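You operate a simulated robot arm through the tools that you are given. There is no shell and no other tool. Be economical: measure what you need, move in short steps, check, and stop when the job is done.

The job below is to be done with a simulated robot arm. You get a single attempt, and the scene is never put back.

JOB
Stack and band the two black tubes that lie beside the bander.
Fine: lay them straight; a quarter turn of the feed knob gives one band; plate down and up again.

It is judged by the outcome, as a careful person would: the job done as asked, and still so three seconds after it is handed in. It fails if anything else is knocked over, pushed out of place, dropped, spilled or broken.

ROBOT AND FRAMES
A 7-joint arm with a fingered hand on a trunk, on a base that drives. Base frame: it is fixed to the floor where the robot stands at the start and does not move with it; the origin is under the middle of the robot, x ahead of it, y to its left, z up. Readings come in mm, rad, newtons and seconds.
With the tool pointing down near the work surface it reaches from about 400 to 740 mm from the robot's upright axis, wherever it stands. Its first joint turns from -2.897 to 2.897 rad. Places, roughly: bander [500, -500, 900]; bander bed [400, -500, 900]; bander plate [600, -500, 1000]; black tube (26x8x3 cm) [400, -100, 900]; blue feed knob [400, -700, 900]. Payload 3.4 kg.
The tool frame sits at the grasp point between the pads (the TCP): z along the fingers, y along the line on which they close. The tips reach 25 mm beyond it. The gripper opens to 88 mm. The gripper's body begins 29 mm behind the TCP. The gripper is a hand of 3 fingers: y runs from the thumb to the fingers, the wrist lies at [-13, -106, -174] in the tool frame, and closing takes about 1.5 s.
Orientation is that of the tool frame in the base frame, as a unit quaternion [x, y, z, w]. With the fingers straight down and the wrist toward the robot, the tool's x, y and z point along [0, 1, 0], [1, 0, 0] and [0, 0, -1] of the base frame.

CONTROLS
- The arm moves only by the tool nudge_tool. Its arguments are lists of equal length, an entry for each row: "xyz": the shift along the tool's x, y, z in units of 25 mm (1.0 is 25 mm), a list of three; "dr": the turn, a rotation vector about the tool's x, y, z in units of 4 degrees (1.0 is 4 degrees), a list of three; "jaw": the gripper command, from -1 (shut) to 1 (fully open), values between in proportion. In form: {"xyz": [[x, y, z], ...], "dr": [[wx, wy, wz], ...], "jaw": [jaw, ...]}. A call has 1 to 20 rows; each row shifts and turns the commanded pose from where the row before left it, along the tool's axes as they then stand. A call with a number of a shift or a turn outside -1 to 1 is refused whole. Rows are played at 5 a second. More than 50 mm and 0.15 rad between two rows, or a gripper value outside its range, and nothing of the call is played. Where a pose cannot be reached the arm comes as near as it can. A force on the tool above 90 N (or 10 N above the force at the start of the call, whichever is more), or a blocked arm, ends the call early, and 0.2 s more pass. The fingers move at their own pace (about 72 mm/s each) and stop on an object; they squeeze with about 24 N. The grip force told is the motor's: it shows also when the fingers shut on nothing. Time passes only in rows, and 0.2 s behind the last, so rows that do not move let the fingers close. The reply holds the time, the measured pose of the TCP, the force on the tool along the base axes, the opening and the grip force, in the units named above and with some noise, with the torque about the TCP (base axes, N m) and any sound that the robot's microphone picked up, and new pictures: "show" is both (left out), scene, wrist or none.
- Cameras (640 x 400 px; columns grow to the right, rows downward): "scene" is now at [-6.2, 92.2, 1485.5]; the picture's right is [-0.76, -0.65, 0.00], its down [-0.43, 0.50, -0.75] and it looks along [0.49, -0.57, -0.66] (base axes); focal length 283 px, centre (320, 200). "wrist" rides on the gripper at [58, -85, -99] in the tool frame; the picture's right is [-0.67, 0.35, -0.66], its down [-0.69, -0.63, 0.37] and it looks along [-0.29, 0.69, 0.66] (tool axes); focal length 261 px, centre (320, 200). There is no depth. A picture from a camera that has moved, and an enlarged one, comes with that camera's place and axes in the base frame and with its lens.
- slide_trunk(by): slides the trunk up (or, below 0, down) by that many mm; the arm and the scene camera ride with it, the base frame stays. It gives what a move gives, with no picture.
- drive_base(legs): drives the robot by 1 to 6 legs, each [ahead, left, turn to the left] in mm, mm and rad, along the robot's own axes; the way and the turn of a leg run together, so that a leg with both is an arc; at most 1500 mm and 3.142 rad a leg. The arm and the cameras ride along, it lands a little off, and it stops where it bumps. It gives what a move gives, and a new picture of the scene camera.
- hand_shape(shape): the hand has 3 fingers and takes this shape, open, in about a second: jaw (thumb against the fingers, like two jaws); tri (thumb and two fingers); tip (a fingertip pinch); poke (one finger out to press); point (the index stretched); flat (the hand flat); cup (the hand cupped); fist (a fist). The gripper value then closes the fingers along that shape, each until it touches; the sizes above hold for jaw. It gives what a move gives, with no picture.
- pan_tilt(pan, tilt): turns the head with the scene camera to pan (to the left, within 2.705 rad either way) and tilt (down, from -0.506 to 1.204), counted from straight ahead of the robot. It gives what a move gives, and a new picture of the scene camera.
- enlarge(camera, box): a new picture of the part [left, top, right, bottom] of that camera's present view, enlarged. It takes no simulated time.
- job_done(): hands the job in; it is judged then, once.

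Work in short steps. Places have to be worked out from the pictures, the camera data and where the tool is seen: move nearer, look again, correct. Check each grasp and each placing, and mend what went wrong. You have 120 turns and 260 pictures in all, those below and enlarged ones among them. Open the gripper and draw the arm clear of the work before you hand the job in, unless the task says otherwise; then end with one line.

The tools are called as name(argument=value, ...) on one line, values as JSON. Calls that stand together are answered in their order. nudge_tool: Moves the arm, as the interface text tells. Its arguments: {"type":"object","properties":{"xyz":{"type":"array"},"dr":{"type":"array"},"jaw":{"type":"array"},"show":{"type":"string","enum":["both","scene","wrist","none"]}},"required":["xyz","dr","jaw"]} The other tools are called the same way: slide_trunk (by) slides the trunk up or down; hand_shape (shape) gives the hand a shape; drive_base (legs) drives the base; pan_tilt (pan, tilt) turns the head that bears the scene camera; enlarge (camera, box) takes an enlarged picture of a part of a camera's view; job_done () hands the job in.

At the start:

```text
time_s: 0.0
tool_pos: [237.7, -325.0, 1234.3]
ee_rot: [0.707, 0.707, 0.0, 0.001]
contact_force: [0.2, -0.2, -0.4]
wrist_torque: [0.02, -0.01, -0.01]
gripper_width: 87.6
gripper_force: 0.0
shape: jaw
trunk travel left (down, up): [-500.0, 90.0]
robot x, y, heading: [0.3, -1.0, 0.007]
head pan, tilt: [-0.867, 0.721]
```

scene: 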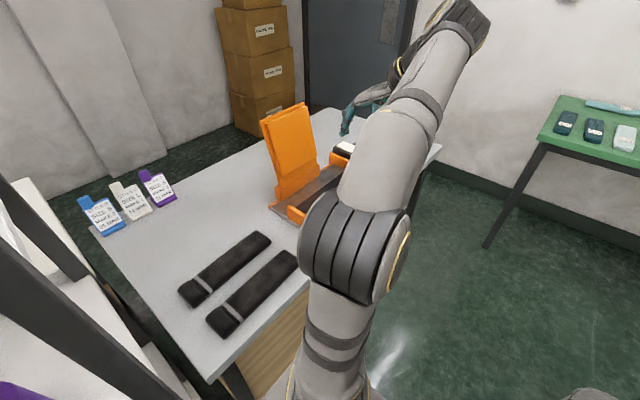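
wrist: 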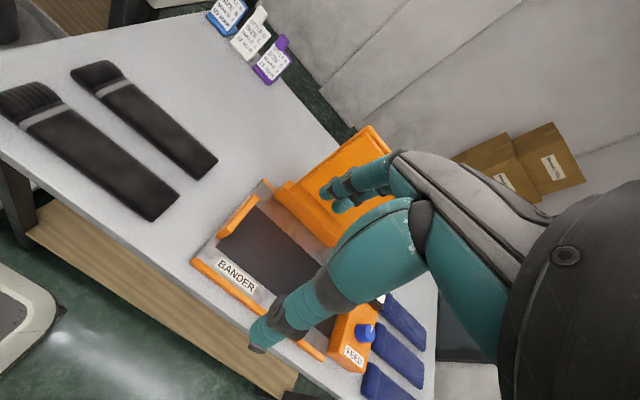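

The tubes lie left of the bander and the arm hides part of it. I enlarge both views to read the details first.

enlarge(camera="wrist", box=[160, 120, 460, 400])

enlarge(camera="scene", box=[60, 90, 380, 350])

```text
1.43 times, centred on (310, 260) of wrist
camera zoom: at [153.5, -268.0, 1333.9], right [0.35, -0.67, 0.66], down [-0.63, -0.69, -0.37], along [0.69, -0.29, -0.66], focal length 372 px, centre (334, 114)
```

zoom: 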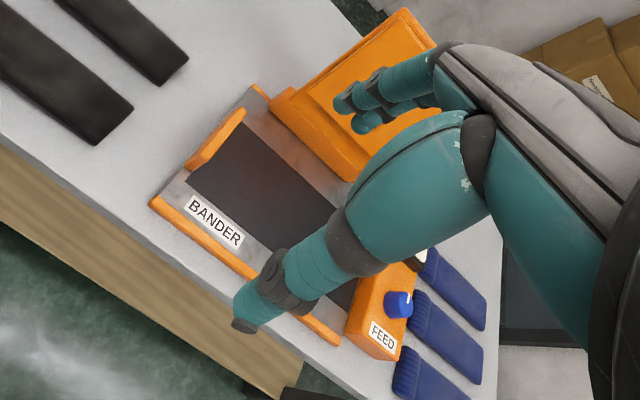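

```text
1.54 times, centred on (220, 220) of scene
camera zoom: at [-6.2, 92.2, 1485.5], right [-0.76, -0.65, 0.0], down [-0.43, 0.5, -0.75], along [0.49, -0.57, -0.66], focal length 435 px, centre (474, 169)
```

zoom: 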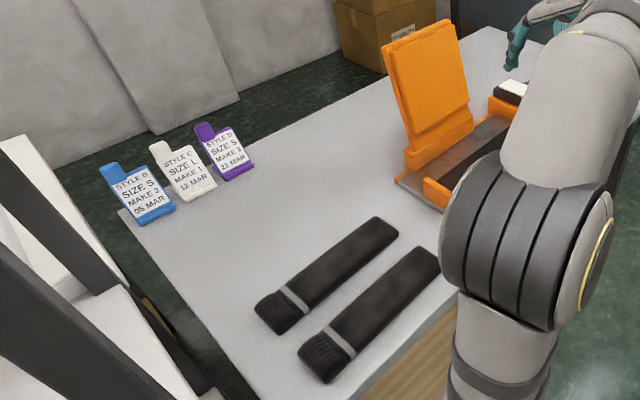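

Tubes are roughly at x≈340 and x≈443, y from -230 to +15; tube 1 is too near to reach from here. I back a little and move to the right so that tubes, bed, plate and knob all come within reach.

drive_base(legs=[[-80, 0, 0], [0, -300, 0]])

```text
time_s: 2.7
tool_pos: [151.8, -631.7, 1233.1]
ee_rot: [0.709, 0.706, 0.0, 0.0]
contact_force: [0.1, -0.3, 0.0]
wrist_torque: [0.02, 0.01, -0.01]
gripper_width: 87.7
gripper_force: 0.0
shape: jaw
trunk travel left (down, up): [-500.0, 90.0]
robot x, y, heading: [-86.8, -301.5, -0.009]
head pan, tilt: [-0.867, 0.721]
camera scene: at [-89.4, -213.1, 1485.5], right [-0.77, -0.64, 0.0], down [-0.42, 0.51, -0.75], along [0.48, -0.58, -0.66], focal length 283 px, centre (320, 200)
```

scene: 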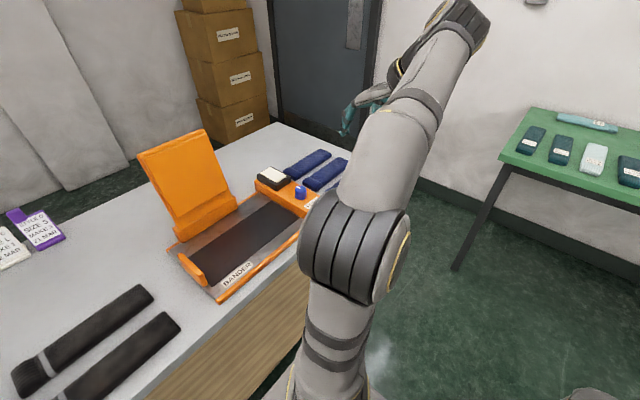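

Better. I turn the head toward the bander and enlarge it.

pan_tilt(pan=-0.35, tilt=0.85)

enlarge(camera="scene", box=[190, 80, 510, 280])

enlarge(camera="wrist", box=[0, 0, 640, 400])

```text
time_s: 3.7
tool_pos: [151.8, -632.4, 1233.5]
ee_rot: [0.709, 0.706, 0.0, 0.001]
contact_force: [-0.7, -0.3, -0.4]
wrist_torque: [0.0, 0.01, 0.01]
gripper_width: 87.3
gripper_force: 0.0
shape: jaw
trunk travel left (down, up): [-500.0, 90.0]
robot x, y, heading: [-83.5, -306.0, -0.002]
head pan, tilt: [-0.351, 0.85]
camera scene: at [-70.2, -175.5, 1475.0], right [-0.35, -0.94, 0.0], down [-0.7, 0.26, -0.66], along [0.62, -0.23, -0.75], focal length 283 px, centre (320, 200)
```

scene: 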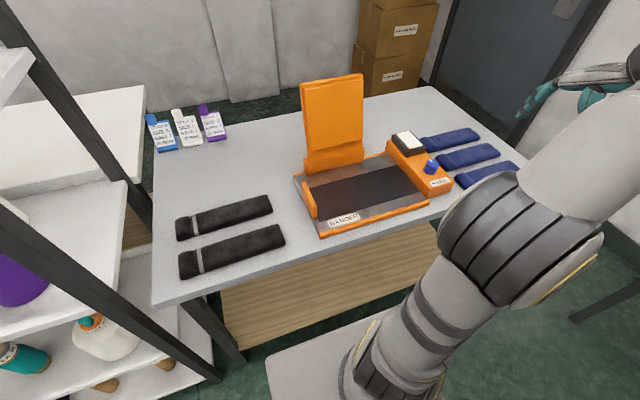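

```text
2.00 times, centred on (350, 180) of scene
camera zoom: at [-70.2, -175.5, 1475.0], right [-0.35, -0.94, 0.0], down [-0.7, 0.26, -0.66], along [0.62, -0.23, -0.75], focal length 566 px, centre (260, 240)
```

zoom: 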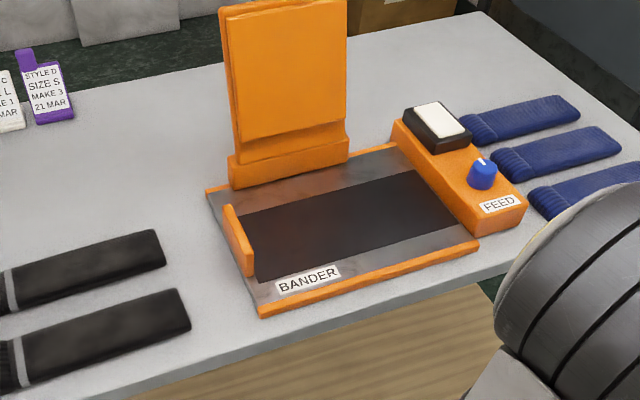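

```text
1.00 times, centred on (320, 200) of wrist (not enlarged: the box is as wide or as high as the picture)
camera zoom: at [68.1, -573.7, 1333.9], right [0.34, -0.67, 0.66], down [-0.63, -0.68, -0.37], along [0.69, -0.29, -0.66], focal length 261 px, centre (320, 200)
```

zoom: 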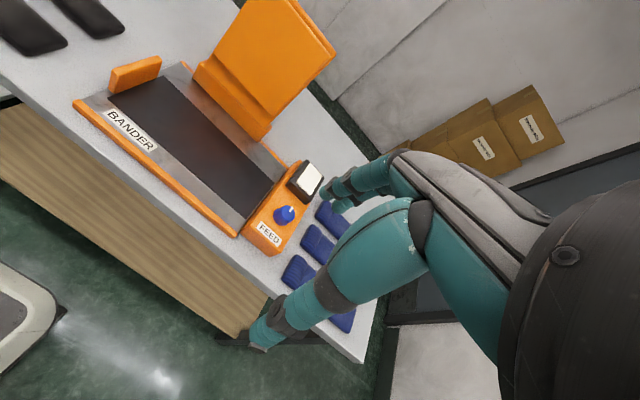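

From two views: bed surface z≈857, dark bed x≈370–503, y≈-340…-640; knob ≈(406,-705,909); hinge x≈558, y≈-358…-564. Tubes centre near (358,-100) and (475,-100). I carry the hand high over to the tubes.

nudge_tool(xyz=[[1, 0.5, 0], [1, 0.5, 0], [1, 0.5, 0], [1, 0.5, 0], [1, 0.5, 0], [1, 0.5, 0], [1, 0.5, 0], [1, 0.5, 0], [1, 0.5, 0], [1, 0.5, 0], [1, 0.5, 0], [1, 0.5, 0], [1, 0.5, 0], [1, 0.5, 0], [1, 0.5, 0], [1, 0.5, 0], [1, 0.5, 0], [1, 0, 0], [1, 0, 0], [1, 0, 0]], dr=[[0, 0, 0], [0, 0, 0], [0, 0, 0], [0, 0, 0], [0, 0, 0], [0, 0, 0], [0, 0, 0], [0, 0, 0], [0, 0, 0], [0, 0, 0], [0, 0, 0], [0, 0, 0], [0, 0, 0], [0, 0, 0], [0, 0, 0], [0, 0, 0], [0, 0, 0], [0, 0, 0], [0, 0, 0], [0, 0, 0]], jaw=[1, 1, 1, 1, 1, 1, 1, 1, 1, 1, 1, 1, 1, 1, 1, 1, 1, 1, 1, 1])

```text
time_s: 7.9
tool_pos: [369.1, -131.3, 1234.6]
ee_rot: [0.709, 0.705, -0.001, 0.0]
contact_force: [-0.4, 0.2, 0.0]
wrist_torque: [0.01, 0.0, 0.01]
gripper_width: 87.5
gripper_force: 0.0
shape: jaw
trunk travel left (down, up): [-500.0, 90.0]
robot x, y, heading: [-83.7, -305.1, -0.005]
head pan, tilt: [-0.351, 0.85]
camera scene: at [-70.0, -175.1, 1474.9], right [-0.35, -0.94, 0.0], down [-0.7, 0.26, -0.66], along [0.62, -0.23, -0.75], focal length 283 px, centre (320, 200)
camera wrist: at [284.0, -74.2, 1333.8], right [0.34, -0.67, 0.66], down [-0.63, -0.68, -0.37], along [0.69, -0.29, -0.66], focal length 261 px, centre (320, 200)
```

scene: 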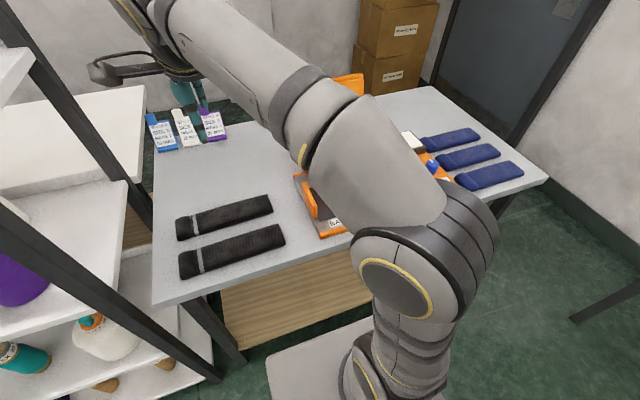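
wrist: 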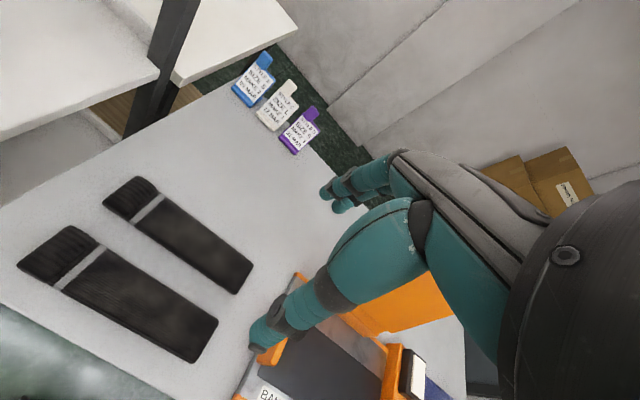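

Tube A ≈ centre (364,-101), tube B ≈ (480,-100), both practically parallel to y. I descend over tube A to about z 960.

nudge_tool(xyz=[[0.6, -0.1, 1], [0.6, -0.1, 1], [0, 0, 1], [0, 0, 1], [0, 0, 1], [0, 0, 1], [0, 0, 1], [0, 0, 1], [0, 0, 1], [0, 0, 1], [0, 0, 1], [0, 0, 0]], dr=[[0, 0, 0], [0, 0, 0], [0, 0, 0], [0, 0, 0], [0, 0, 0], [0, 0, 0], [0, 0, 0], [0, 0, 0], [0, 0, 0], [0, 0, 0], [0, 0, 0], [0, 0, 0]], jaw=[1, 1, 1, 1, 1, 1, 1, 1, 1, 1, 1, 1])

```text
time_s: 10.5
tool_pos: [362.0, -101.6, 956.2]
ee_rot: [0.709, 0.705, -0.001, 0.0]
contact_force: [-0.2, 0.3, 0.3]
wrist_torque: [0.02, 0.01, 0.0]
gripper_width: 87.4
gripper_force: 0.1
shape: jaw
trunk travel left (down, up): [-500.0, 90.0]
robot x, y, heading: [-81.5, -304.0, -0.006]
head pan, tilt: [-0.351, 0.85]
camera scene: at [-70.1, -175.3, 1474.9], right [-0.35, -0.94, 0.0], down [-0.7, 0.26, -0.66], along [0.62, -0.23, -0.75], focal length 283 px, centre (320, 200)
camera wrist: at [277.5, -43.9, 1056.8], right [0.35, -0.67, 0.66], down [-0.63, -0.68, -0.37], along [0.69, -0.29, -0.66], focal length 261 px, centre (320, 200)
```

scene: 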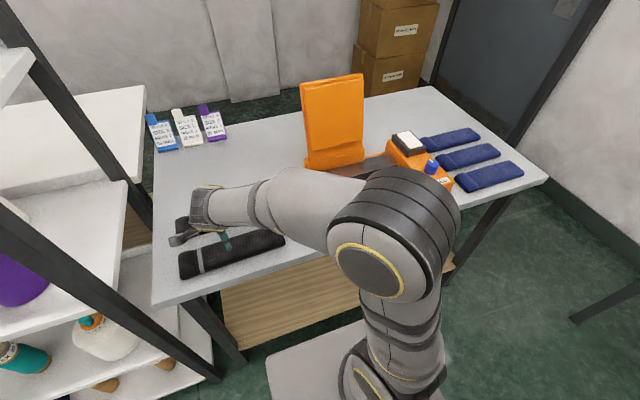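
wrist: 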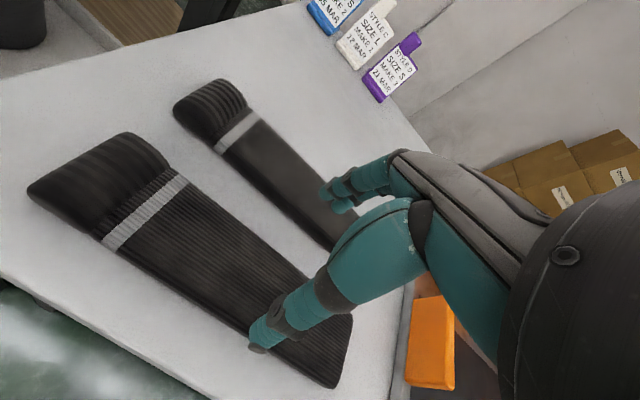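

The hand sits over tube A (axis about x 361, turned roughly 2° ). I turn by half a unit, and lower to z≈885 to look.

nudge_tool(xyz=[[0, 0, 1], [0, 0, 0.9], [0, 0, 0.5], [0, 0, 0.5], [0, 0, 0]], dr=[[0, 0, -0.5], [0, 0, 0], [0, 0, 0], [0, 0, 0], [0, 0, 0]], jaw=[1, 1, 1, 1, 1])

enlarge(camera="wrist", box=[180, 140, 480, 400])

```text
time_s: 11.7
tool_pos: [363.1, -103.5, 885.5]
ee_rot: [0.697, 0.717, 0.001, 0.001]
contact_force: [0.6, -1.0, -0.5]
wrist_torque: [0.02, -0.02, -0.03]
gripper_width: 87.6
gripper_force: 0.0
shape: jaw
trunk travel left (down, up): [-500.0, 90.0]
robot x, y, heading: [-82.8, -305.3, -0.009]
head pan, tilt: [-0.351, 0.85]
camera scene: at [-70.1, -175.3, 1474.9], right [-0.35, -0.94, 0.0], down [-0.7, 0.26, -0.66], along [0.62, -0.23, -0.75], focal length 283 px, centre (320, 200)
camera wrist: at [276.5, -48.0, 986.7], right [0.37, -0.66, 0.66], down [-0.61, -0.7, -0.37], along [0.7, -0.27, -0.66], focal length 261 px, centre (320, 200)
```

scene: 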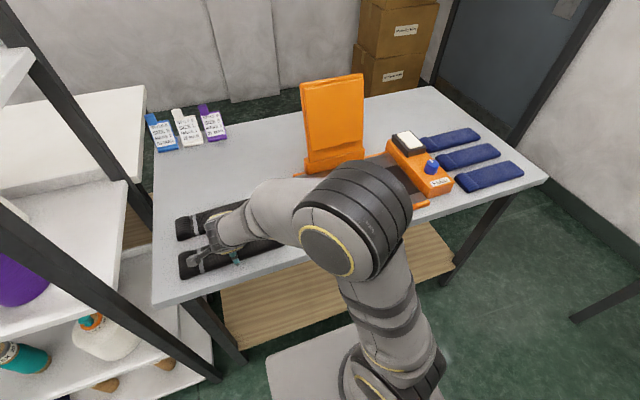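
wrist: 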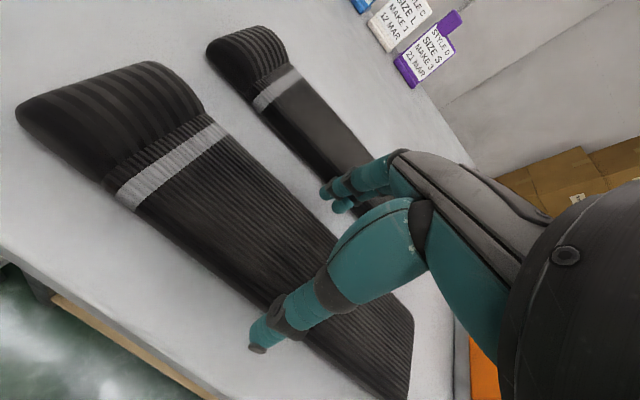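

```text
1.54 times, centred on (330, 270) of wrist
camera zoom: at [276.5, -48.0, 986.7], right [0.37, -0.66, 0.66], down [-0.61, -0.7, -0.37], along [0.7, -0.27, -0.66], focal length 401 px, centre (305, 92)
```

zoom: 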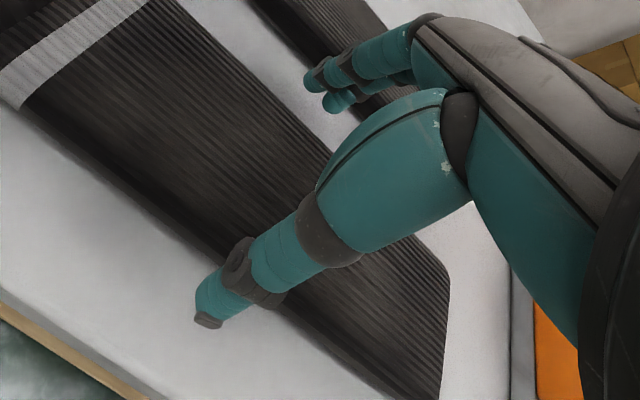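

Thumb and fingers straddle the tube. Lower 9 mm more and close.

nudge_tool(xyz=[[0, 0, 0.35], [0, 0, 0], [0, 0, 0], [0, 0, 0], [0, 0, 0], [0, 0, 0], [0, 0, 0], [0, 0, 0], [0, 0, 0], [0, 0, 0]], dr=[[0, 0, 0], [0, 0, 0], [0, 0, 0], [0, 0, 0], [0, 0, 0], [0, 0, 0], [0, 0, 0], [0, 0, 0], [0, 0, 0], [0, 0, 0]], jaw=[1, 1, -1, -1, -1, -1, -1, -1, -1, -1])

```text
time_s: 13.9
tool_pos: [363.3, -103.7, 878.3]
ee_rot: [0.697, 0.718, -0.001, 0.0]
contact_force: [0.2, 0.6, 0.4]
wrist_torque: [-0.02, -0.02, -0.02]
gripper_width: 64.1
gripper_force: 24.0
shape: jaw
trunk travel left (down, up): [-500.0, 90.0]
robot x, y, heading: [-84.1, -307.1, -0.004]
head pan, tilt: [-0.351, 0.85]
camera scene: at [-70.1, -175.3, 1474.9], right [-0.35, -0.94, 0.0], down [-0.7, 0.26, -0.66], along [0.62, -0.23, -0.75], focal length 283 px, centre (320, 200)
camera wrist: at [276.6, -48.4, 978.5], right [0.37, -0.66, 0.66], down [-0.61, -0.7, -0.37], along [0.7, -0.27, -0.66], focal length 261 px, centre (320, 200)
```

scene: 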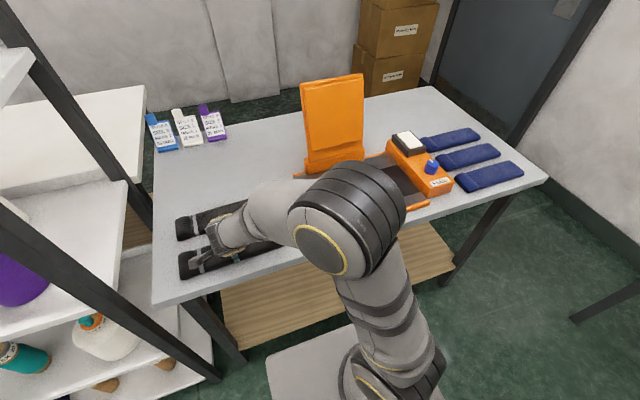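
wrist: 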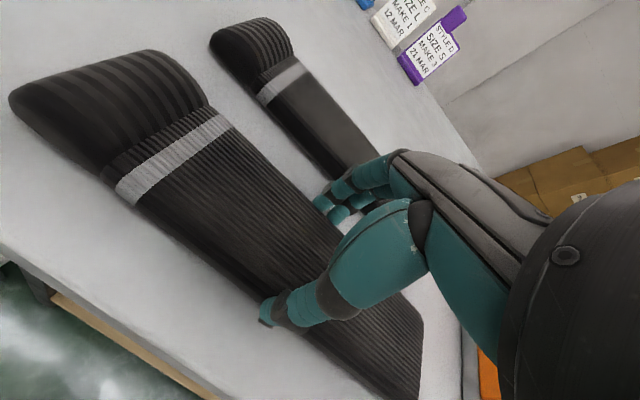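

Gripped at 64 mm with 24 N. Lift 100 mm and check.

nudge_tool(xyz=[[0, 0, -0.5], [0, 0, -1], [0, 0, -1], [0, 0, -1], [0, 0, -1], [0, 0, 0]], dr=[[0, 0, 0], [0, 0, 0], [0, 0, 0], [0, 0, 0], [0, 0, 0], [0, 0, 0]], jaw=[-1, -1, -1, -1, -1, -1])

```text
time_s: 15.3
tool_pos: [362.3, -101.0, 990.6]
ee_rot: [0.697, 0.717, 0.0, 0.0]
contact_force: [0.0, 0.2, -0.1]
wrist_torque: [-0.01, -0.01, -0.01]
gripper_width: 64.6
gripper_force: 23.7
shape: jaw
trunk travel left (down, up): [-500.0, 90.0]
robot x, y, heading: [-83.0, -305.6, -0.01]
head pan, tilt: [-0.351, 0.85]
camera scene: at [-70.2, -175.3, 1474.9], right [-0.35, -0.94, 0.0], down [-0.7, 0.26, -0.66], along [0.62, -0.23, -0.75], focal length 283 px, centre (320, 200)
camera wrist: at [276.4, -46.3, 1090.5], right [0.37, -0.66, 0.66], down [-0.61, -0.7, -0.37], along [0.7, -0.26, -0.66], focal length 261 px, centre (320, 200)
```

scene: 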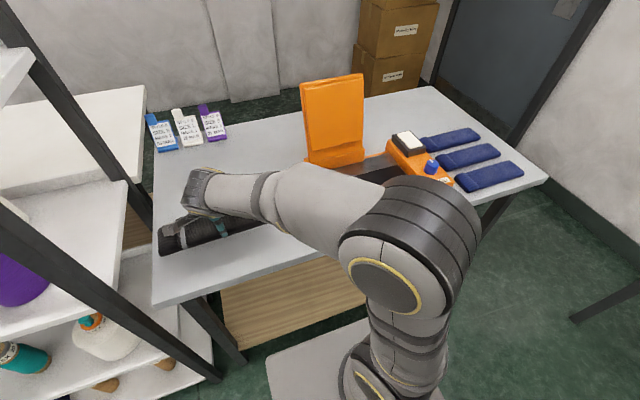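
wrist: 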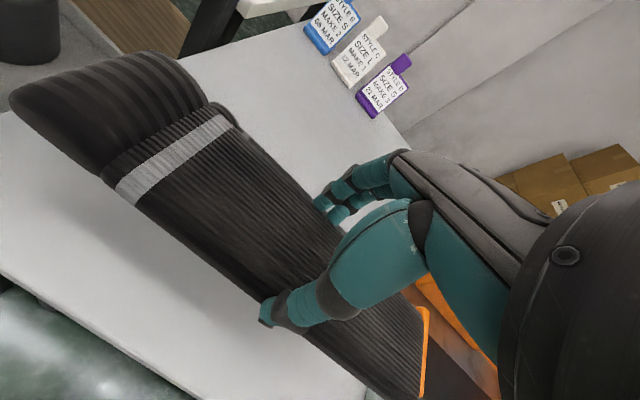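

Lifted cleanly. Straighten and carry it to above the bed, about (436,-488), staying at z≈990.

nudge_tool(xyz=[[-0.967, 0.183, 0], [-0.967, 0.183, 0], [-0.967, 0.183, 0], [-0.967, 0.183, 0], [-0.967, 0.183, 0], [-0.967, 0.183, 0], [-0.967, 0.183, 0], [-0.967, 0.183, 0], [-0.967, 0.183, 0], [-0.967, 0.183, 0], [-0.967, 0.183, 0], [-0.967, 0.183, 0], [-0.967, 0.183, 0], [-0.967, 0.183, 0], [-0.967, 0.183, 0], [-0.967, 0.183, 0], [0, 0, 0]], dr=[[0, 0, 0.4], [0, 0, 0], [0, 0, 0], [0, 0, 0], [0, 0, 0], [0, 0, 0], [0, 0, 0], [0, 0, 0], [0, 0, 0], [0, 0, 0], [0, 0, 0], [0, 0, 0], [0, 0, 0], [0, 0, 0], [0, 0, 0], [0, 0, 0], [0, 0, 0]], jaw=[-1, -1, -1, -1, -1, -1, -1, -1, -1, -1, -1, -1, -1, -1, -1, -1, -1])

enlarge(camera="wrist", box=[0, 0, 480, 400])

```text
time_s: 18.9
tool_pos: [435.1, -489.2, 989.3]
ee_rot: [0.707, 0.708, 0.001, 0.0]
contact_force: [0.0, 0.2, -0.5]
wrist_torque: [0.02, -0.01, 0.03]
gripper_width: 64.2
gripper_force: 24.4
shape: jaw
trunk travel left (down, up): [-500.0, 90.0]
robot x, y, heading: [-83.1, -304.4, -0.002]
head pan, tilt: [-0.351, 0.85]
camera scene: at [-70.1, -175.5, 1474.9], right [-0.35, -0.94, 0.0], down [-0.7, 0.26, -0.66], along [0.62, -0.23, -0.75], focal length 283 px, centre (320, 200)
camera wrist: at [351.2, -432.2, 1089.1], right [0.35, -0.67, 0.66], down [-0.63, -0.69, -0.37], along [0.69, -0.28, -0.66], focal length 261 px, centre (320, 200)
```

scene: 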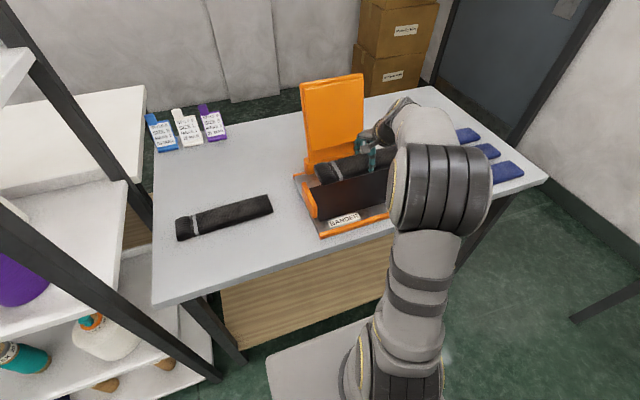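
wrist: 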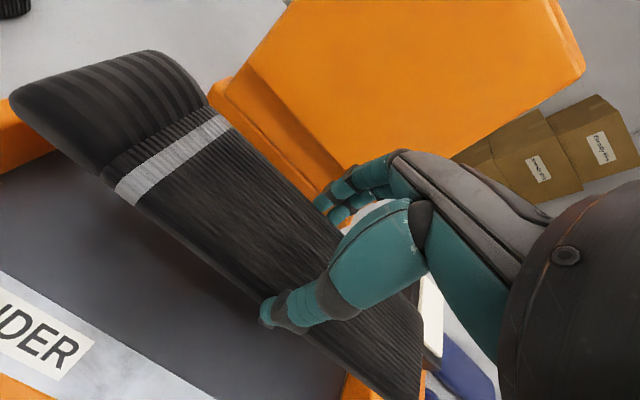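

```text
1.00 times, centred on (240, 200) of wrist (not enlarged: the box is as wide or as high as the picture)
camera zoom: at [351.2, -432.2, 1089.1], right [0.35, -0.67, 0.66], down [-0.63, -0.69, -0.37], along [0.69, -0.28, -0.66], focal length 261 px, centre (400, 200)
```

zoom: 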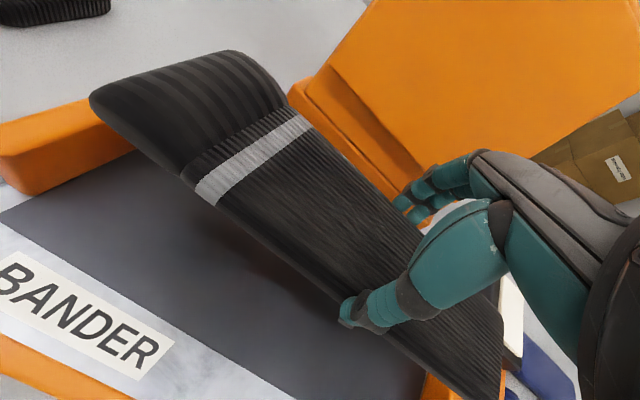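

Tube lies parallel to the bed, centred in x and y (ends ≈ -358 and -621, between fence and feed box). Lower to z≈896, then in small steps.

nudge_tool(xyz=[[0, 0, 1], [0, 0, 1], [0, 0, 1], [0, 0, 0.7], [0, 0, 0]], dr=[[0, 0, 0], [0, 0, 0], [0, 0, 0], [0, 0, 0], [0, 0, 0]], jaw=[-1, -1, -1, -1, -1])

enlarge(camera="scene", box=[280, 120, 480, 250])

```text
time_s: 20.1
tool_pos: [436.7, -489.0, 895.6]
ee_rot: [0.707, 0.708, 0.0, 0.001]
contact_force: [-1.2, -0.1, -0.3]
wrist_torque: [0.03, -0.03, 0.01]
gripper_width: 64.3
gripper_force: 23.9
shape: jaw
trunk travel left (down, up): [-500.0, 90.0]
robot x, y, heading: [-85.2, -303.6, -0.004]
head pan, tilt: [-0.351, 0.85]
camera scene: at [-70.1, -175.4, 1474.9], right [-0.35, -0.94, 0.0], down [-0.7, 0.26, -0.66], along [0.62, -0.23, -0.75], focal length 283 px, centre (320, 200)
camera wrist: at [352.4, -432.1, 996.7], right [0.35, -0.67, 0.66], down [-0.63, -0.69, -0.37], along [0.69, -0.28, -0.66], focal length 261 px, centre (320, 200)
```

scene: 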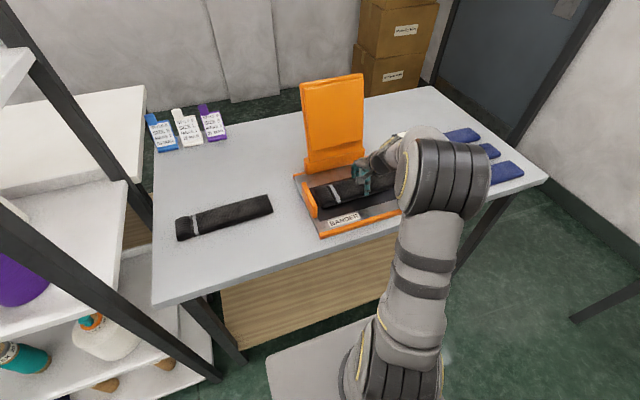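
wrist: 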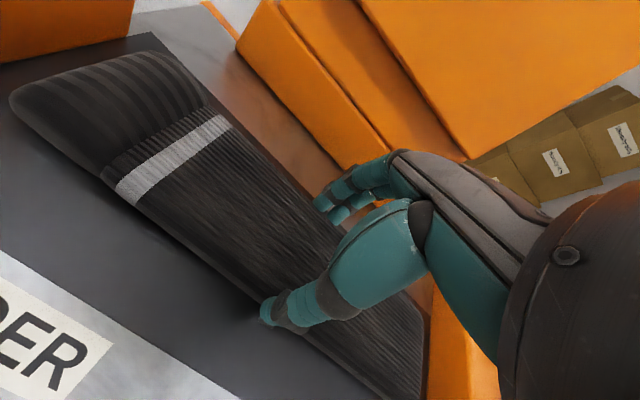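

```text
3.08 times, centred on (380, 185) of scene
camera zoom: at [-70.1, -175.4, 1474.9], right [-0.35, -0.94, 0.0], down [-0.7, 0.26, -0.66], along [0.62, -0.23, -0.75], focal length 870 px, centre (135, 246)
```

zoom: 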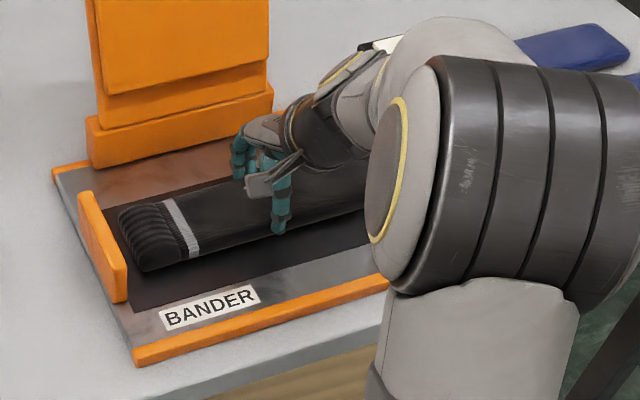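

Still 0 N; tube hovers just above the bed. Lower in 3 mm steps watching force, with a 3 mm shift to the centre.

nudge_tool(xyz=[[0, -0.12, 0.12], [0, 0, 0.12], [0, 0, 0]], dr=[[0, 0, 0], [0, 0, 0], [0, 0, 0]], jaw=[-1, -1, -1], show="none")

```text
time_s: 20.9
tool_pos: [434.6, -490.3, 893.1]
ee_rot: [0.707, 0.707, 0.001, 0.002]
contact_force: [2.4, 1.2, 16.4]
wrist_torque: [0.0, -0.03, 0.01]
gripper_width: 63.9
gripper_force: 24.2
shape: jaw
trunk travel left (down, up): [-500.0, 90.0]
robot x, y, heading: [-82.8, -303.9, -0.006]
head pan, tilt: [-0.351, 0.85]
```

Contact (16 N up) – tube rests on the bed. Open, then rise straight up.

nudge_tool(xyz=[[0, 0, -0.08], [0, 0, 0], [0, 0, 0], [0, 0, 0], [0, 0, 0], [0, 0, -0.5], [0, 0, -1], [0, 0, -1], [0, 0, -1], [0, 0, -1], [0, 0, 0]], dr=[[0, 0, 0], [0, 0, 0], [0, 0, 0], [0, 0, 0], [0, 0, 0], [0, 0, 0], [0, 0, 0], [0, 0, 0], [0, 0, 0], [0, 0, 0], [0, 0, 0]], jaw=[-0.5, 0.5, 1, 1, 1, 1, 1, 1, 1, 1, 1])

```text
time_s: 23.3
tool_pos: [432.1, -489.3, 1007.4]
ee_rot: [0.707, 0.707, 0.0, -0.001]
contact_force: [-0.6, -0.3, -0.6]
wrist_torque: [-0.01, -0.03, 0.01]
gripper_width: 87.9
gripper_force: 0.1
shape: jaw
trunk travel left (down, up): [-500.0, 90.0]
robot x, y, heading: [-84.5, -301.7, -0.004]
head pan, tilt: [-0.351, 0.85]
camera scene: at [-70.1, -175.4, 1474.9], right [-0.35, -0.94, 0.0], down [-0.7, 0.26, -0.66], along [0.62, -0.23, -0.75], focal length 283 px, centre (320, 200)
camera wrist: at [348.8, -431.4, 1107.2], right [0.35, -0.67, 0.66], down [-0.63, -0.69, -0.37], along [0.69, -0.28, -0.66], focal length 261 px, centre (320, 200)
```

scene: 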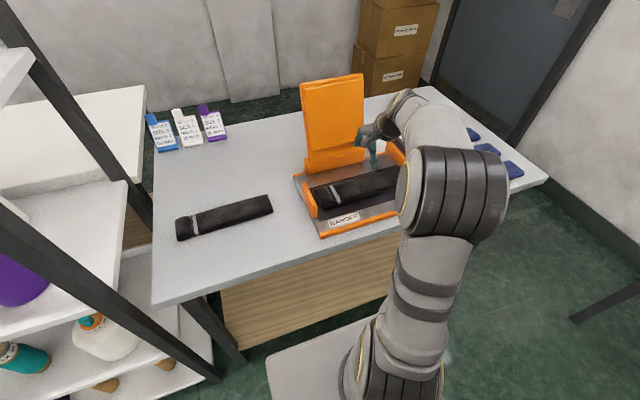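
wrist: 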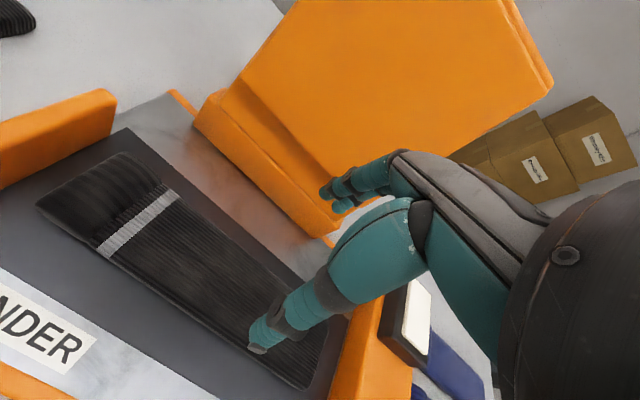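

First tube lies straight in the bed. Now travel to above tube B (≈(479,-100)).

nudge_tool(xyz=[[0.973, 0, 0], [0.973, 0, 0], [0.973, 0, 0], [0.973, 0, 0], [0.973, 0, 0], [0.973, 0, 0], [0.973, 0, 0], [0.973, 0, 0], [0.973, 0.235, 0], [0.973, 0.235, 0], [0.973, 0.235, 0], [0.973, 0.235, 0], [0.973, 0.235, 0], [0.973, 0.235, 0], [0.973, 0.235, 0], [0.973, 0.235, 0], [0, 0, 1], [0, 0, 1], [0, 0, 0]], dr=[[0, 0, 0], [0, 0, 0], [0, 0, 0], [0, 0, 0], [0, 0, 0], [0, 0, 0], [0, 0, 0], [0, 0, 0], [0, 0, 0], [0, 0, 0], [0, 0, 0], [0, 0, 0], [0, 0, 0], [0, 0, 0], [0, 0, 0], [0, 0, 0], [0, 0, 0], [0, 0, 0], [0, 0, 0]], jaw=[1, 1, 1, 1, 1, 1, 1, 1, 1, 1, 1, 1, 1, 1, 1, 1, 1, 1, 1])

```text
time_s: 27.3
tool_pos: [481.1, -99.7, 957.7]
ee_rot: [0.706, 0.708, 0.0, 0.0]
contact_force: [0.1, -0.8, 0.4]
wrist_torque: [-0.01, 0.01, -0.02]
gripper_width: 87.8
gripper_force: 0.1
shape: jaw
trunk travel left (down, up): [-500.0, 90.0]
robot x, y, heading: [-82.4, -304.9, -0.005]
head pan, tilt: [-0.351, 0.85]
camera scene: at [-70.1, -175.2, 1474.9], right [-0.35, -0.94, 0.0], down [-0.7, 0.26, -0.66], along [0.62, -0.23, -0.75], focal length 283 px, centre (320, 200)
camera wrist: at [396.0, -42.5, 1057.0], right [0.35, -0.67, 0.66], down [-0.63, -0.69, -0.37], along [0.69, -0.28, -0.66], focal length 261 px, centre (320, 200)
```

scene: 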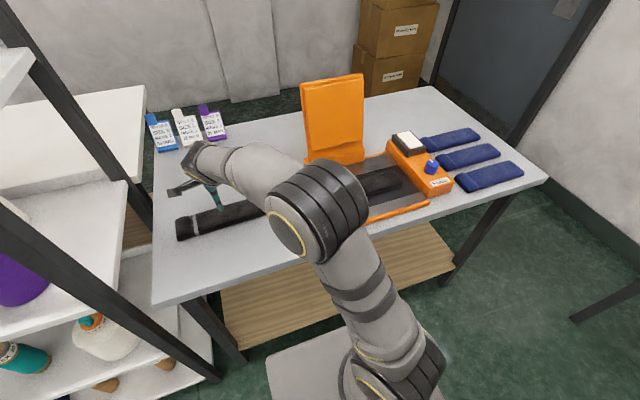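
wrist: 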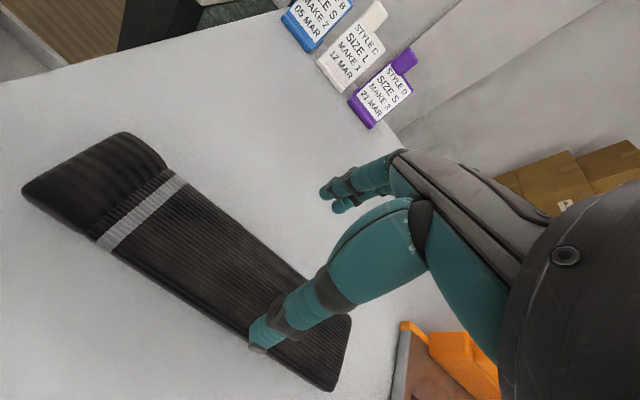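

The view matches the one over tube A almost exactly, so I repeat: turn slightly, lower to 878, close.

nudge_tool(xyz=[[0, -0.05, 1], [0, 0, 0.9], [0, 0, 0.5], [0, 0, 0.5], [0, 0, 0.3], [0, 0, 0], [0, 0, 0], [0, 0, 0], [0, 0, 0], [0, 0, 0], [0, 0, 0], [0, 0, 0], [0, 0, 0]], dr=[[0, 0, -0.45], [0, 0, 0], [0, 0, 0], [0, 0, 0], [0, 0, 0], [0, 0, 0], [0, 0, 0], [0, 0, 0], [0, 0, 0], [0, 0, 0], [0, 0, 0], [0, 0, 0], [0, 0, 0]], jaw=[1, 1, 1, 1, 1, 1, -1, -1, -1, -1, -1, -1, -1])

```text
time_s: 30.1
tool_pos: [478.6, -101.3, 874.4]
ee_rot: [0.695, 0.719, 0.0, 0.0]
contact_force: [0.7, -0.9, 0.7]
wrist_torque: [0.0, -0.02, 0.01]
gripper_width: 64.6
gripper_force: 24.2
shape: jaw
trunk travel left (down, up): [-500.0, 90.0]
robot x, y, heading: [-83.7, -303.8, -0.005]
head pan, tilt: [-0.351, 0.85]
camera scene: at [-70.1, -175.3, 1474.9], right [-0.35, -0.94, 0.0], down [-0.7, 0.26, -0.66], along [0.62, -0.23, -0.75], focal length 283 px, centre (320, 200)
camera wrist: at [392.9, -46.3, 975.1], right [0.37, -0.66, 0.66], down [-0.61, -0.71, -0.37], along [0.7, -0.26, -0.66], focal length 261 px, centre (320, 200)
```

scene: 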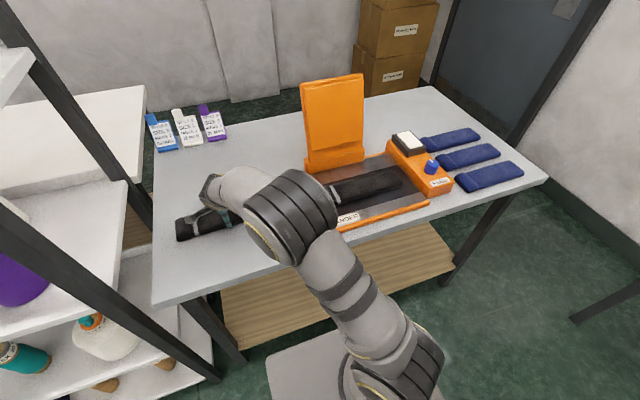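
wrist: 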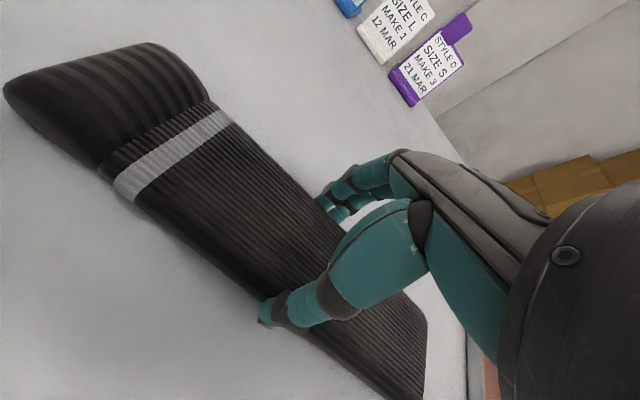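

Held (64.6 mm, 24 N). Lift, straighten, and carry back over the bed at z≈1010.

nudge_tool(xyz=[[0, 0, -0.5], [0, 0, -1], [0, 0, -1], [0, 0, -1], [0, 0, -1], [0, 0, -1], [0, 0, 0]], dr=[[0, 0, 0], [0, 0, 0], [0, 0, 0], [0, 0, 0], [0, 0, 0], [0, 0, 0.49], [0, 0, 0]], jaw=[-1, -1, -1, -1, -1, -1, -1], show="none")

nudge_tool(xyz=[[-0.973, -0.25, 0], [-0.973, -0.25, 0], [-0.973, -0.25, 0], [-0.973, -0.25, 0], [-0.973, -0.25, 0], [-0.973, -0.25, 0], [-0.973, -0.25, 0], [-0.973, -0.1, 0], [-0.973, 0, 0], [-0.973, 0, 0], [-0.973, 0, 0], [-0.973, 0, 0], [-0.973, 0, 0], [-0.973, 0, 0], [-0.973, 0, 0], [-0.973, 0, 0], [0, 0, 0]], dr=[[0, 0, 0], [0, 0, 0], [0, 0, 0], [0, 0, 0], [0, 0, 0], [0, 0, 0], [0, 0, 0], [0, 0, 0], [0, 0, 0], [0, 0, 0], [0, 0, 0], [0, 0, 0], [0, 0, 0], [0, 0, 0], [0, 0, 0], [0, 0, 0], [0, 0, 0]], jaw=[-1, -1, -1, -1, -1, -1, -1, -1, -1, -1, -1, -1, -1, -1, -1, -1, -1])

```text
time_s: 31.7
tool_pos: [480.3, -102.3, 1012.3]
ee_rot: [0.708, 0.707, 0.0, 0.0]
contact_force: [-0.1, -0.1, -0.4]
wrist_torque: [0.0, -0.01, 0.01]
gripper_width: 64.3
gripper_force: 23.8
shape: jaw
trunk travel left (down, up): [-500.0, 90.0]
robot x, y, heading: [-87.0, -305.8, -0.014]
head pan, tilt: [-0.351, 0.85]
```

```text
time_s: 35.3
tool_pos: [431.0, -490.6, 1013.6]
ee_rot: [0.708, 0.706, 0.0, 0.001]
contact_force: [0.7, 0.7, -0.3]
wrist_torque: [-0.03, 0.03, 0.01]
gripper_width: 64.1
gripper_force: 24.3
shape: jaw
trunk travel left (down, up): [-500.0, 90.0]
robot x, y, heading: [-86.4, -303.0, -0.006]
head pan, tilt: [-0.351, 0.85]
camera scene: at [-70.1, -175.5, 1474.9], right [-0.35, -0.94, 0.0], down [-0.7, 0.26, -0.66], along [0.62, -0.23, -0.75], focal length 283 px, centre (320, 200)
camera wrist: at [347.8, -433.5, 1113.4], right [0.35, -0.67, 0.66], down [-0.63, -0.68, -0.37], along [0.69, -0.29, -0.66], focal length 261 px, centre (320, 200)
```

scene: 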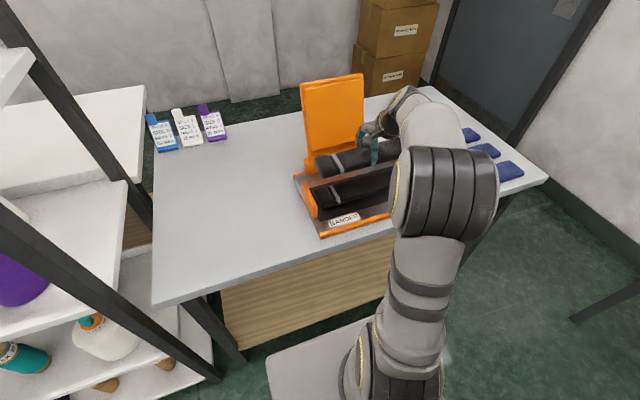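
wrist: 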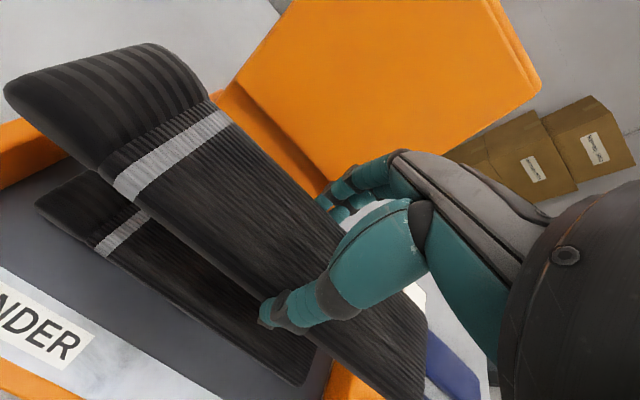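

Aligned above the first tube; shift +3 mm in x and lower to z≈928.

nudge_tool(xyz=[[0, 0.1, 1], [0, 0, 1], [0, 0, 0.9], [0, 0, 0.5], [0, 0, 0]], dr=[[0, 0, 0], [0, 0, 0], [0, 0, 0], [0, 0, 0], [0, 0, 0]], jaw=[-1, -1, -1, -1, -1])

enlarge(camera="scene", box=[280, 120, 440, 250])

```text
time_s: 36.5
tool_pos: [436.0, -490.9, 926.0]
ee_rot: [0.707, 0.707, 0.0, 0.0]
contact_force: [0.2, -0.4, 0.1]
wrist_torque: [0.05, -0.01, 0.02]
gripper_width: 64.5
gripper_force: 24.1
shape: jaw
trunk travel left (down, up): [-500.0, 90.0]
robot x, y, heading: [-80.8, -305.3, -0.006]
head pan, tilt: [-0.351, 0.85]
camera scene: at [-70.1, -175.4, 1474.9], right [-0.35, -0.94, 0.0], down [-0.7, 0.26, -0.66], along [0.62, -0.23, -0.75], focal length 283 px, centre (320, 200)
camera wrist: at [351.5, -432.5, 1027.4], right [0.35, -0.67, 0.66], down [-0.63, -0.68, -0.37], along [0.69, -0.29, -0.66], focal length 261 px, centre (320, 200)
```

scene: 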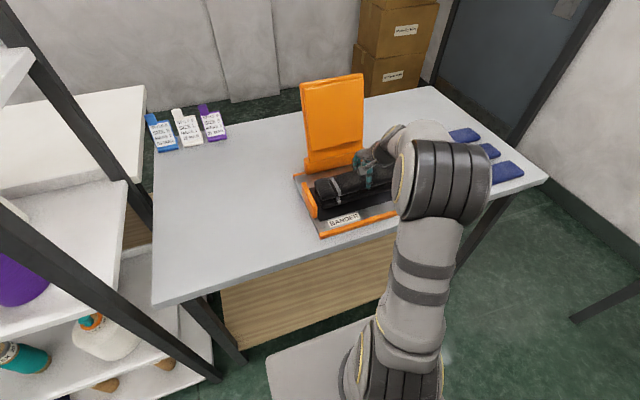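
wrist: 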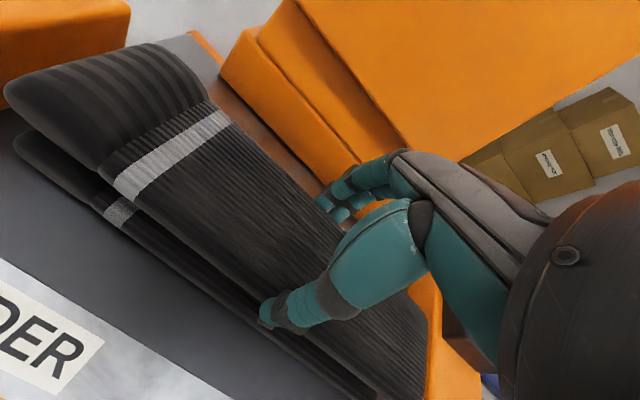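

```text
3.08 times, centred on (360, 185) of scene
camera zoom: at [-70.1, -175.4, 1474.9], right [-0.35, -0.94, 0.0], down [-0.7, 0.26, -0.66], along [0.62, -0.23, -0.75], focal length 870 px, centre (197, 246)
```

zoom: 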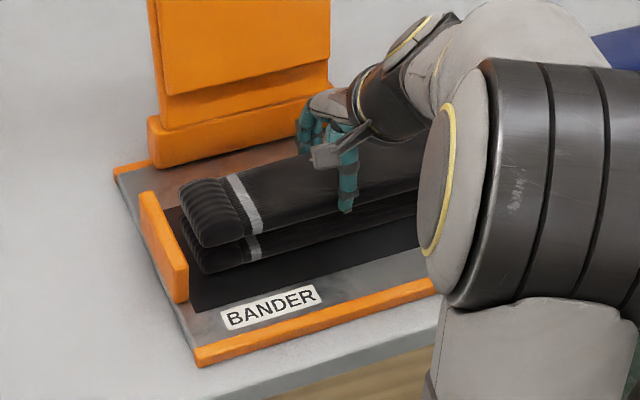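

Projection of the lower tube matches the picture, so the stack is aligned. Lower in small steps until contact.

nudge_tool(xyz=[[0, -0.06, 0.12], [0, 0, 0.12], [0, 0, 0]], dr=[[0, 0, 0], [0, 0, 0], [0, 0, 0]], jaw=[-1, -1, -1], show="none")

```text
time_s: 37.3
tool_pos: [435.6, -489.9, 921.9]
ee_rot: [0.708, 0.707, 0.0, 0.0]
contact_force: [-0.7, 0.2, -0.6]
wrist_torque: [0.0, -0.01, 0.02]
gripper_width: 64.5
gripper_force: 24.4
shape: jaw
trunk travel left (down, up): [-500.0, 90.0]
robot x, y, heading: [-80.1, -303.9, -0.005]
head pan, tilt: [-0.351, 0.85]
```

No contact yet; continue.

nudge_tool(xyz=[[0, -0.04, 0.12], [0, 0, 0.08], [0, 0, 0]], dr=[[0, 0, 0], [0, 0, 0], [0, 0, 0]], jaw=[-1, -1, -1], show="none")

```text
time_s: 38.1
tool_pos: [433.8, -489.2, 916.2]
ee_rot: [0.708, 0.707, 0.0, 0.0]
contact_force: [1.1, -0.2, 0.0]
wrist_torque: [0.01, -0.06, 0.01]
gripper_width: 64.1
gripper_force: 24.0
shape: jaw
trunk travel left (down, up): [-500.0, 90.0]
robot x, y, heading: [-80.6, -307.0, -0.004]
head pan, tilt: [-0.351, 0.85]
```

nudge_tool(xyz=[[0, 0, 0.1], [0, 0, 0.08], [0, 0, 0]], dr=[[0, 0, 0], [0, 0, 0], [0, 0, 0]], jaw=[-1, -1, -1])

```text
time_s: 38.9
tool_pos: [432.5, -490.6, 912.5]
ee_rot: [0.708, 0.707, 0.0, 0.0]
contact_force: [0.3, 0.3, 4.0]
wrist_torque: [0.02, 0.04, -0.02]
gripper_width: 64.0
gripper_force: 23.8
shape: jaw
trunk travel left (down, up): [-500.0, 90.0]
robot x, y, heading: [-83.5, -304.4, -0.005]
head pan, tilt: [-0.351, 0.85]
camera scene: at [-70.5, -175.1, 1475.0], right [-0.35, -0.94, 0.0], down [-0.7, 0.26, -0.66], along [0.62, -0.23, -0.75], focal length 283 px, centre (320, 200)
camera wrist: at [349.3, -432.4, 1012.6], right [0.35, -0.67, 0.66], down [-0.63, -0.68, -0.37], along [0.69, -0.29, -0.66], focal length 261 px, centre (320, 200)
```

scene: 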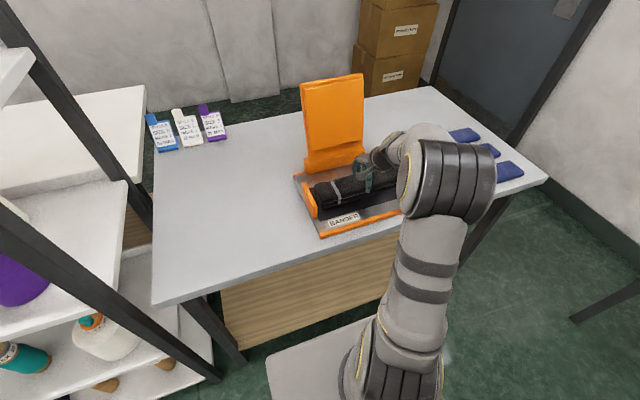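
wrist: 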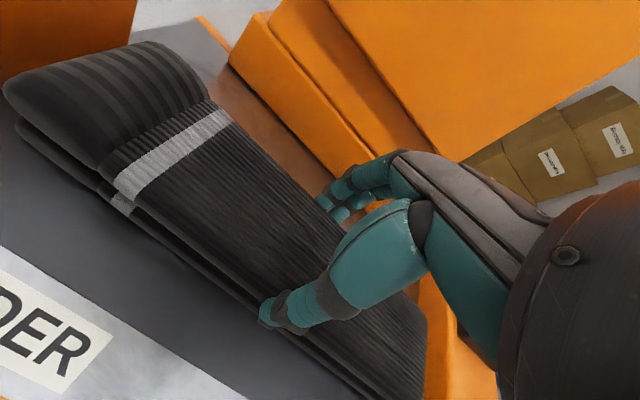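

4 N contact and both tubes lie aligned. Release and rise.

nudge_tool(xyz=[[0, 0, 0.03], [0, 0, 0], [0, 0, 0], [0, 0, 0], [0, 0, 0], [0, 0, -0.5], [0, 0, -1], [0, 0, -1], [0, 0, -1], [0, 0, -1], [0, 0, 0]], dr=[[0, 0, 0], [0, 0, 0], [0, 0, 0], [0, 0, 0], [0, 0, 0], [0, 0, 0], [0, 0, 0], [0, 0, 0], [0, 0, 0], [0, 0, 0], [0, 0, 0]], jaw=[-0.5, 0.5, 1, 1, 1, 1, 1, 1, 1, 1, 1])

enlarge(camera="scene", box=[280, 60, 440, 250])

```text
time_s: 41.3
tool_pos: [433.2, -490.9, 1025.9]
ee_rot: [0.707, 0.707, -0.001, 0.0]
contact_force: [-0.2, 0.5, -0.6]
wrist_torque: [-0.04, 0.0, 0.03]
gripper_width: 87.6
gripper_force: 0.0
shape: jaw
trunk travel left (down, up): [-500.0, 90.0]
robot x, y, heading: [-83.8, -300.6, -0.004]
head pan, tilt: [-0.351, 0.85]
camera scene: at [-70.2, -175.3, 1474.9], right [-0.35, -0.94, 0.0], down [-0.7, 0.26, -0.66], along [0.62, -0.23, -0.75], focal length 283 px, centre (320, 200)
camera wrist: at [347.9, -433.9, 1125.3], right [0.35, -0.67, 0.66], down [-0.63, -0.68, -0.37], along [0.69, -0.29, -0.66], focal length 261 px, centre (320, 200)
```

scene: 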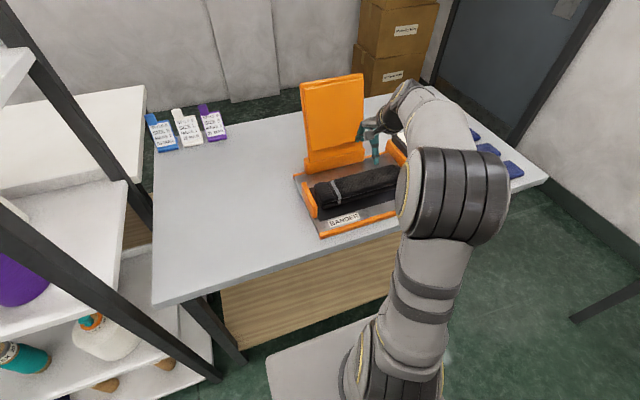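
wrist: 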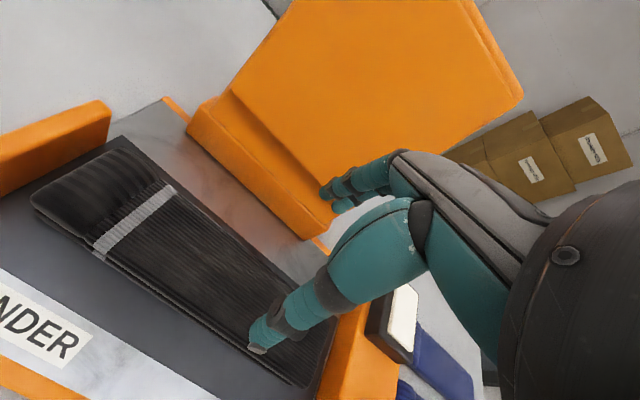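

```text
2.11 times, centred on (360, 155) of scene
camera zoom: at [-70.2, -175.3, 1474.9], right [-0.35, -0.94, 0.0], down [-0.7, 0.26, -0.66], along [0.62, -0.23, -0.75], focal length 596 px, centre (236, 295)
```

zoom: 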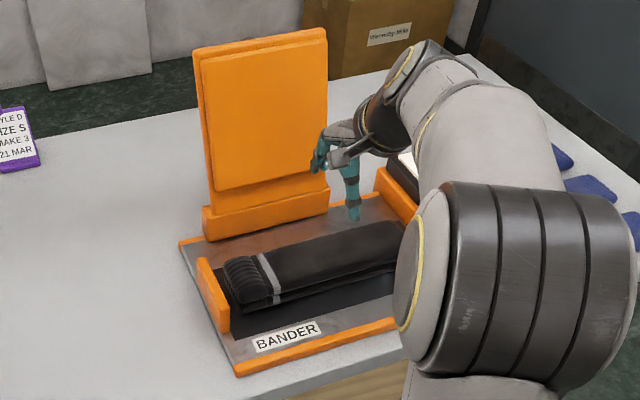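

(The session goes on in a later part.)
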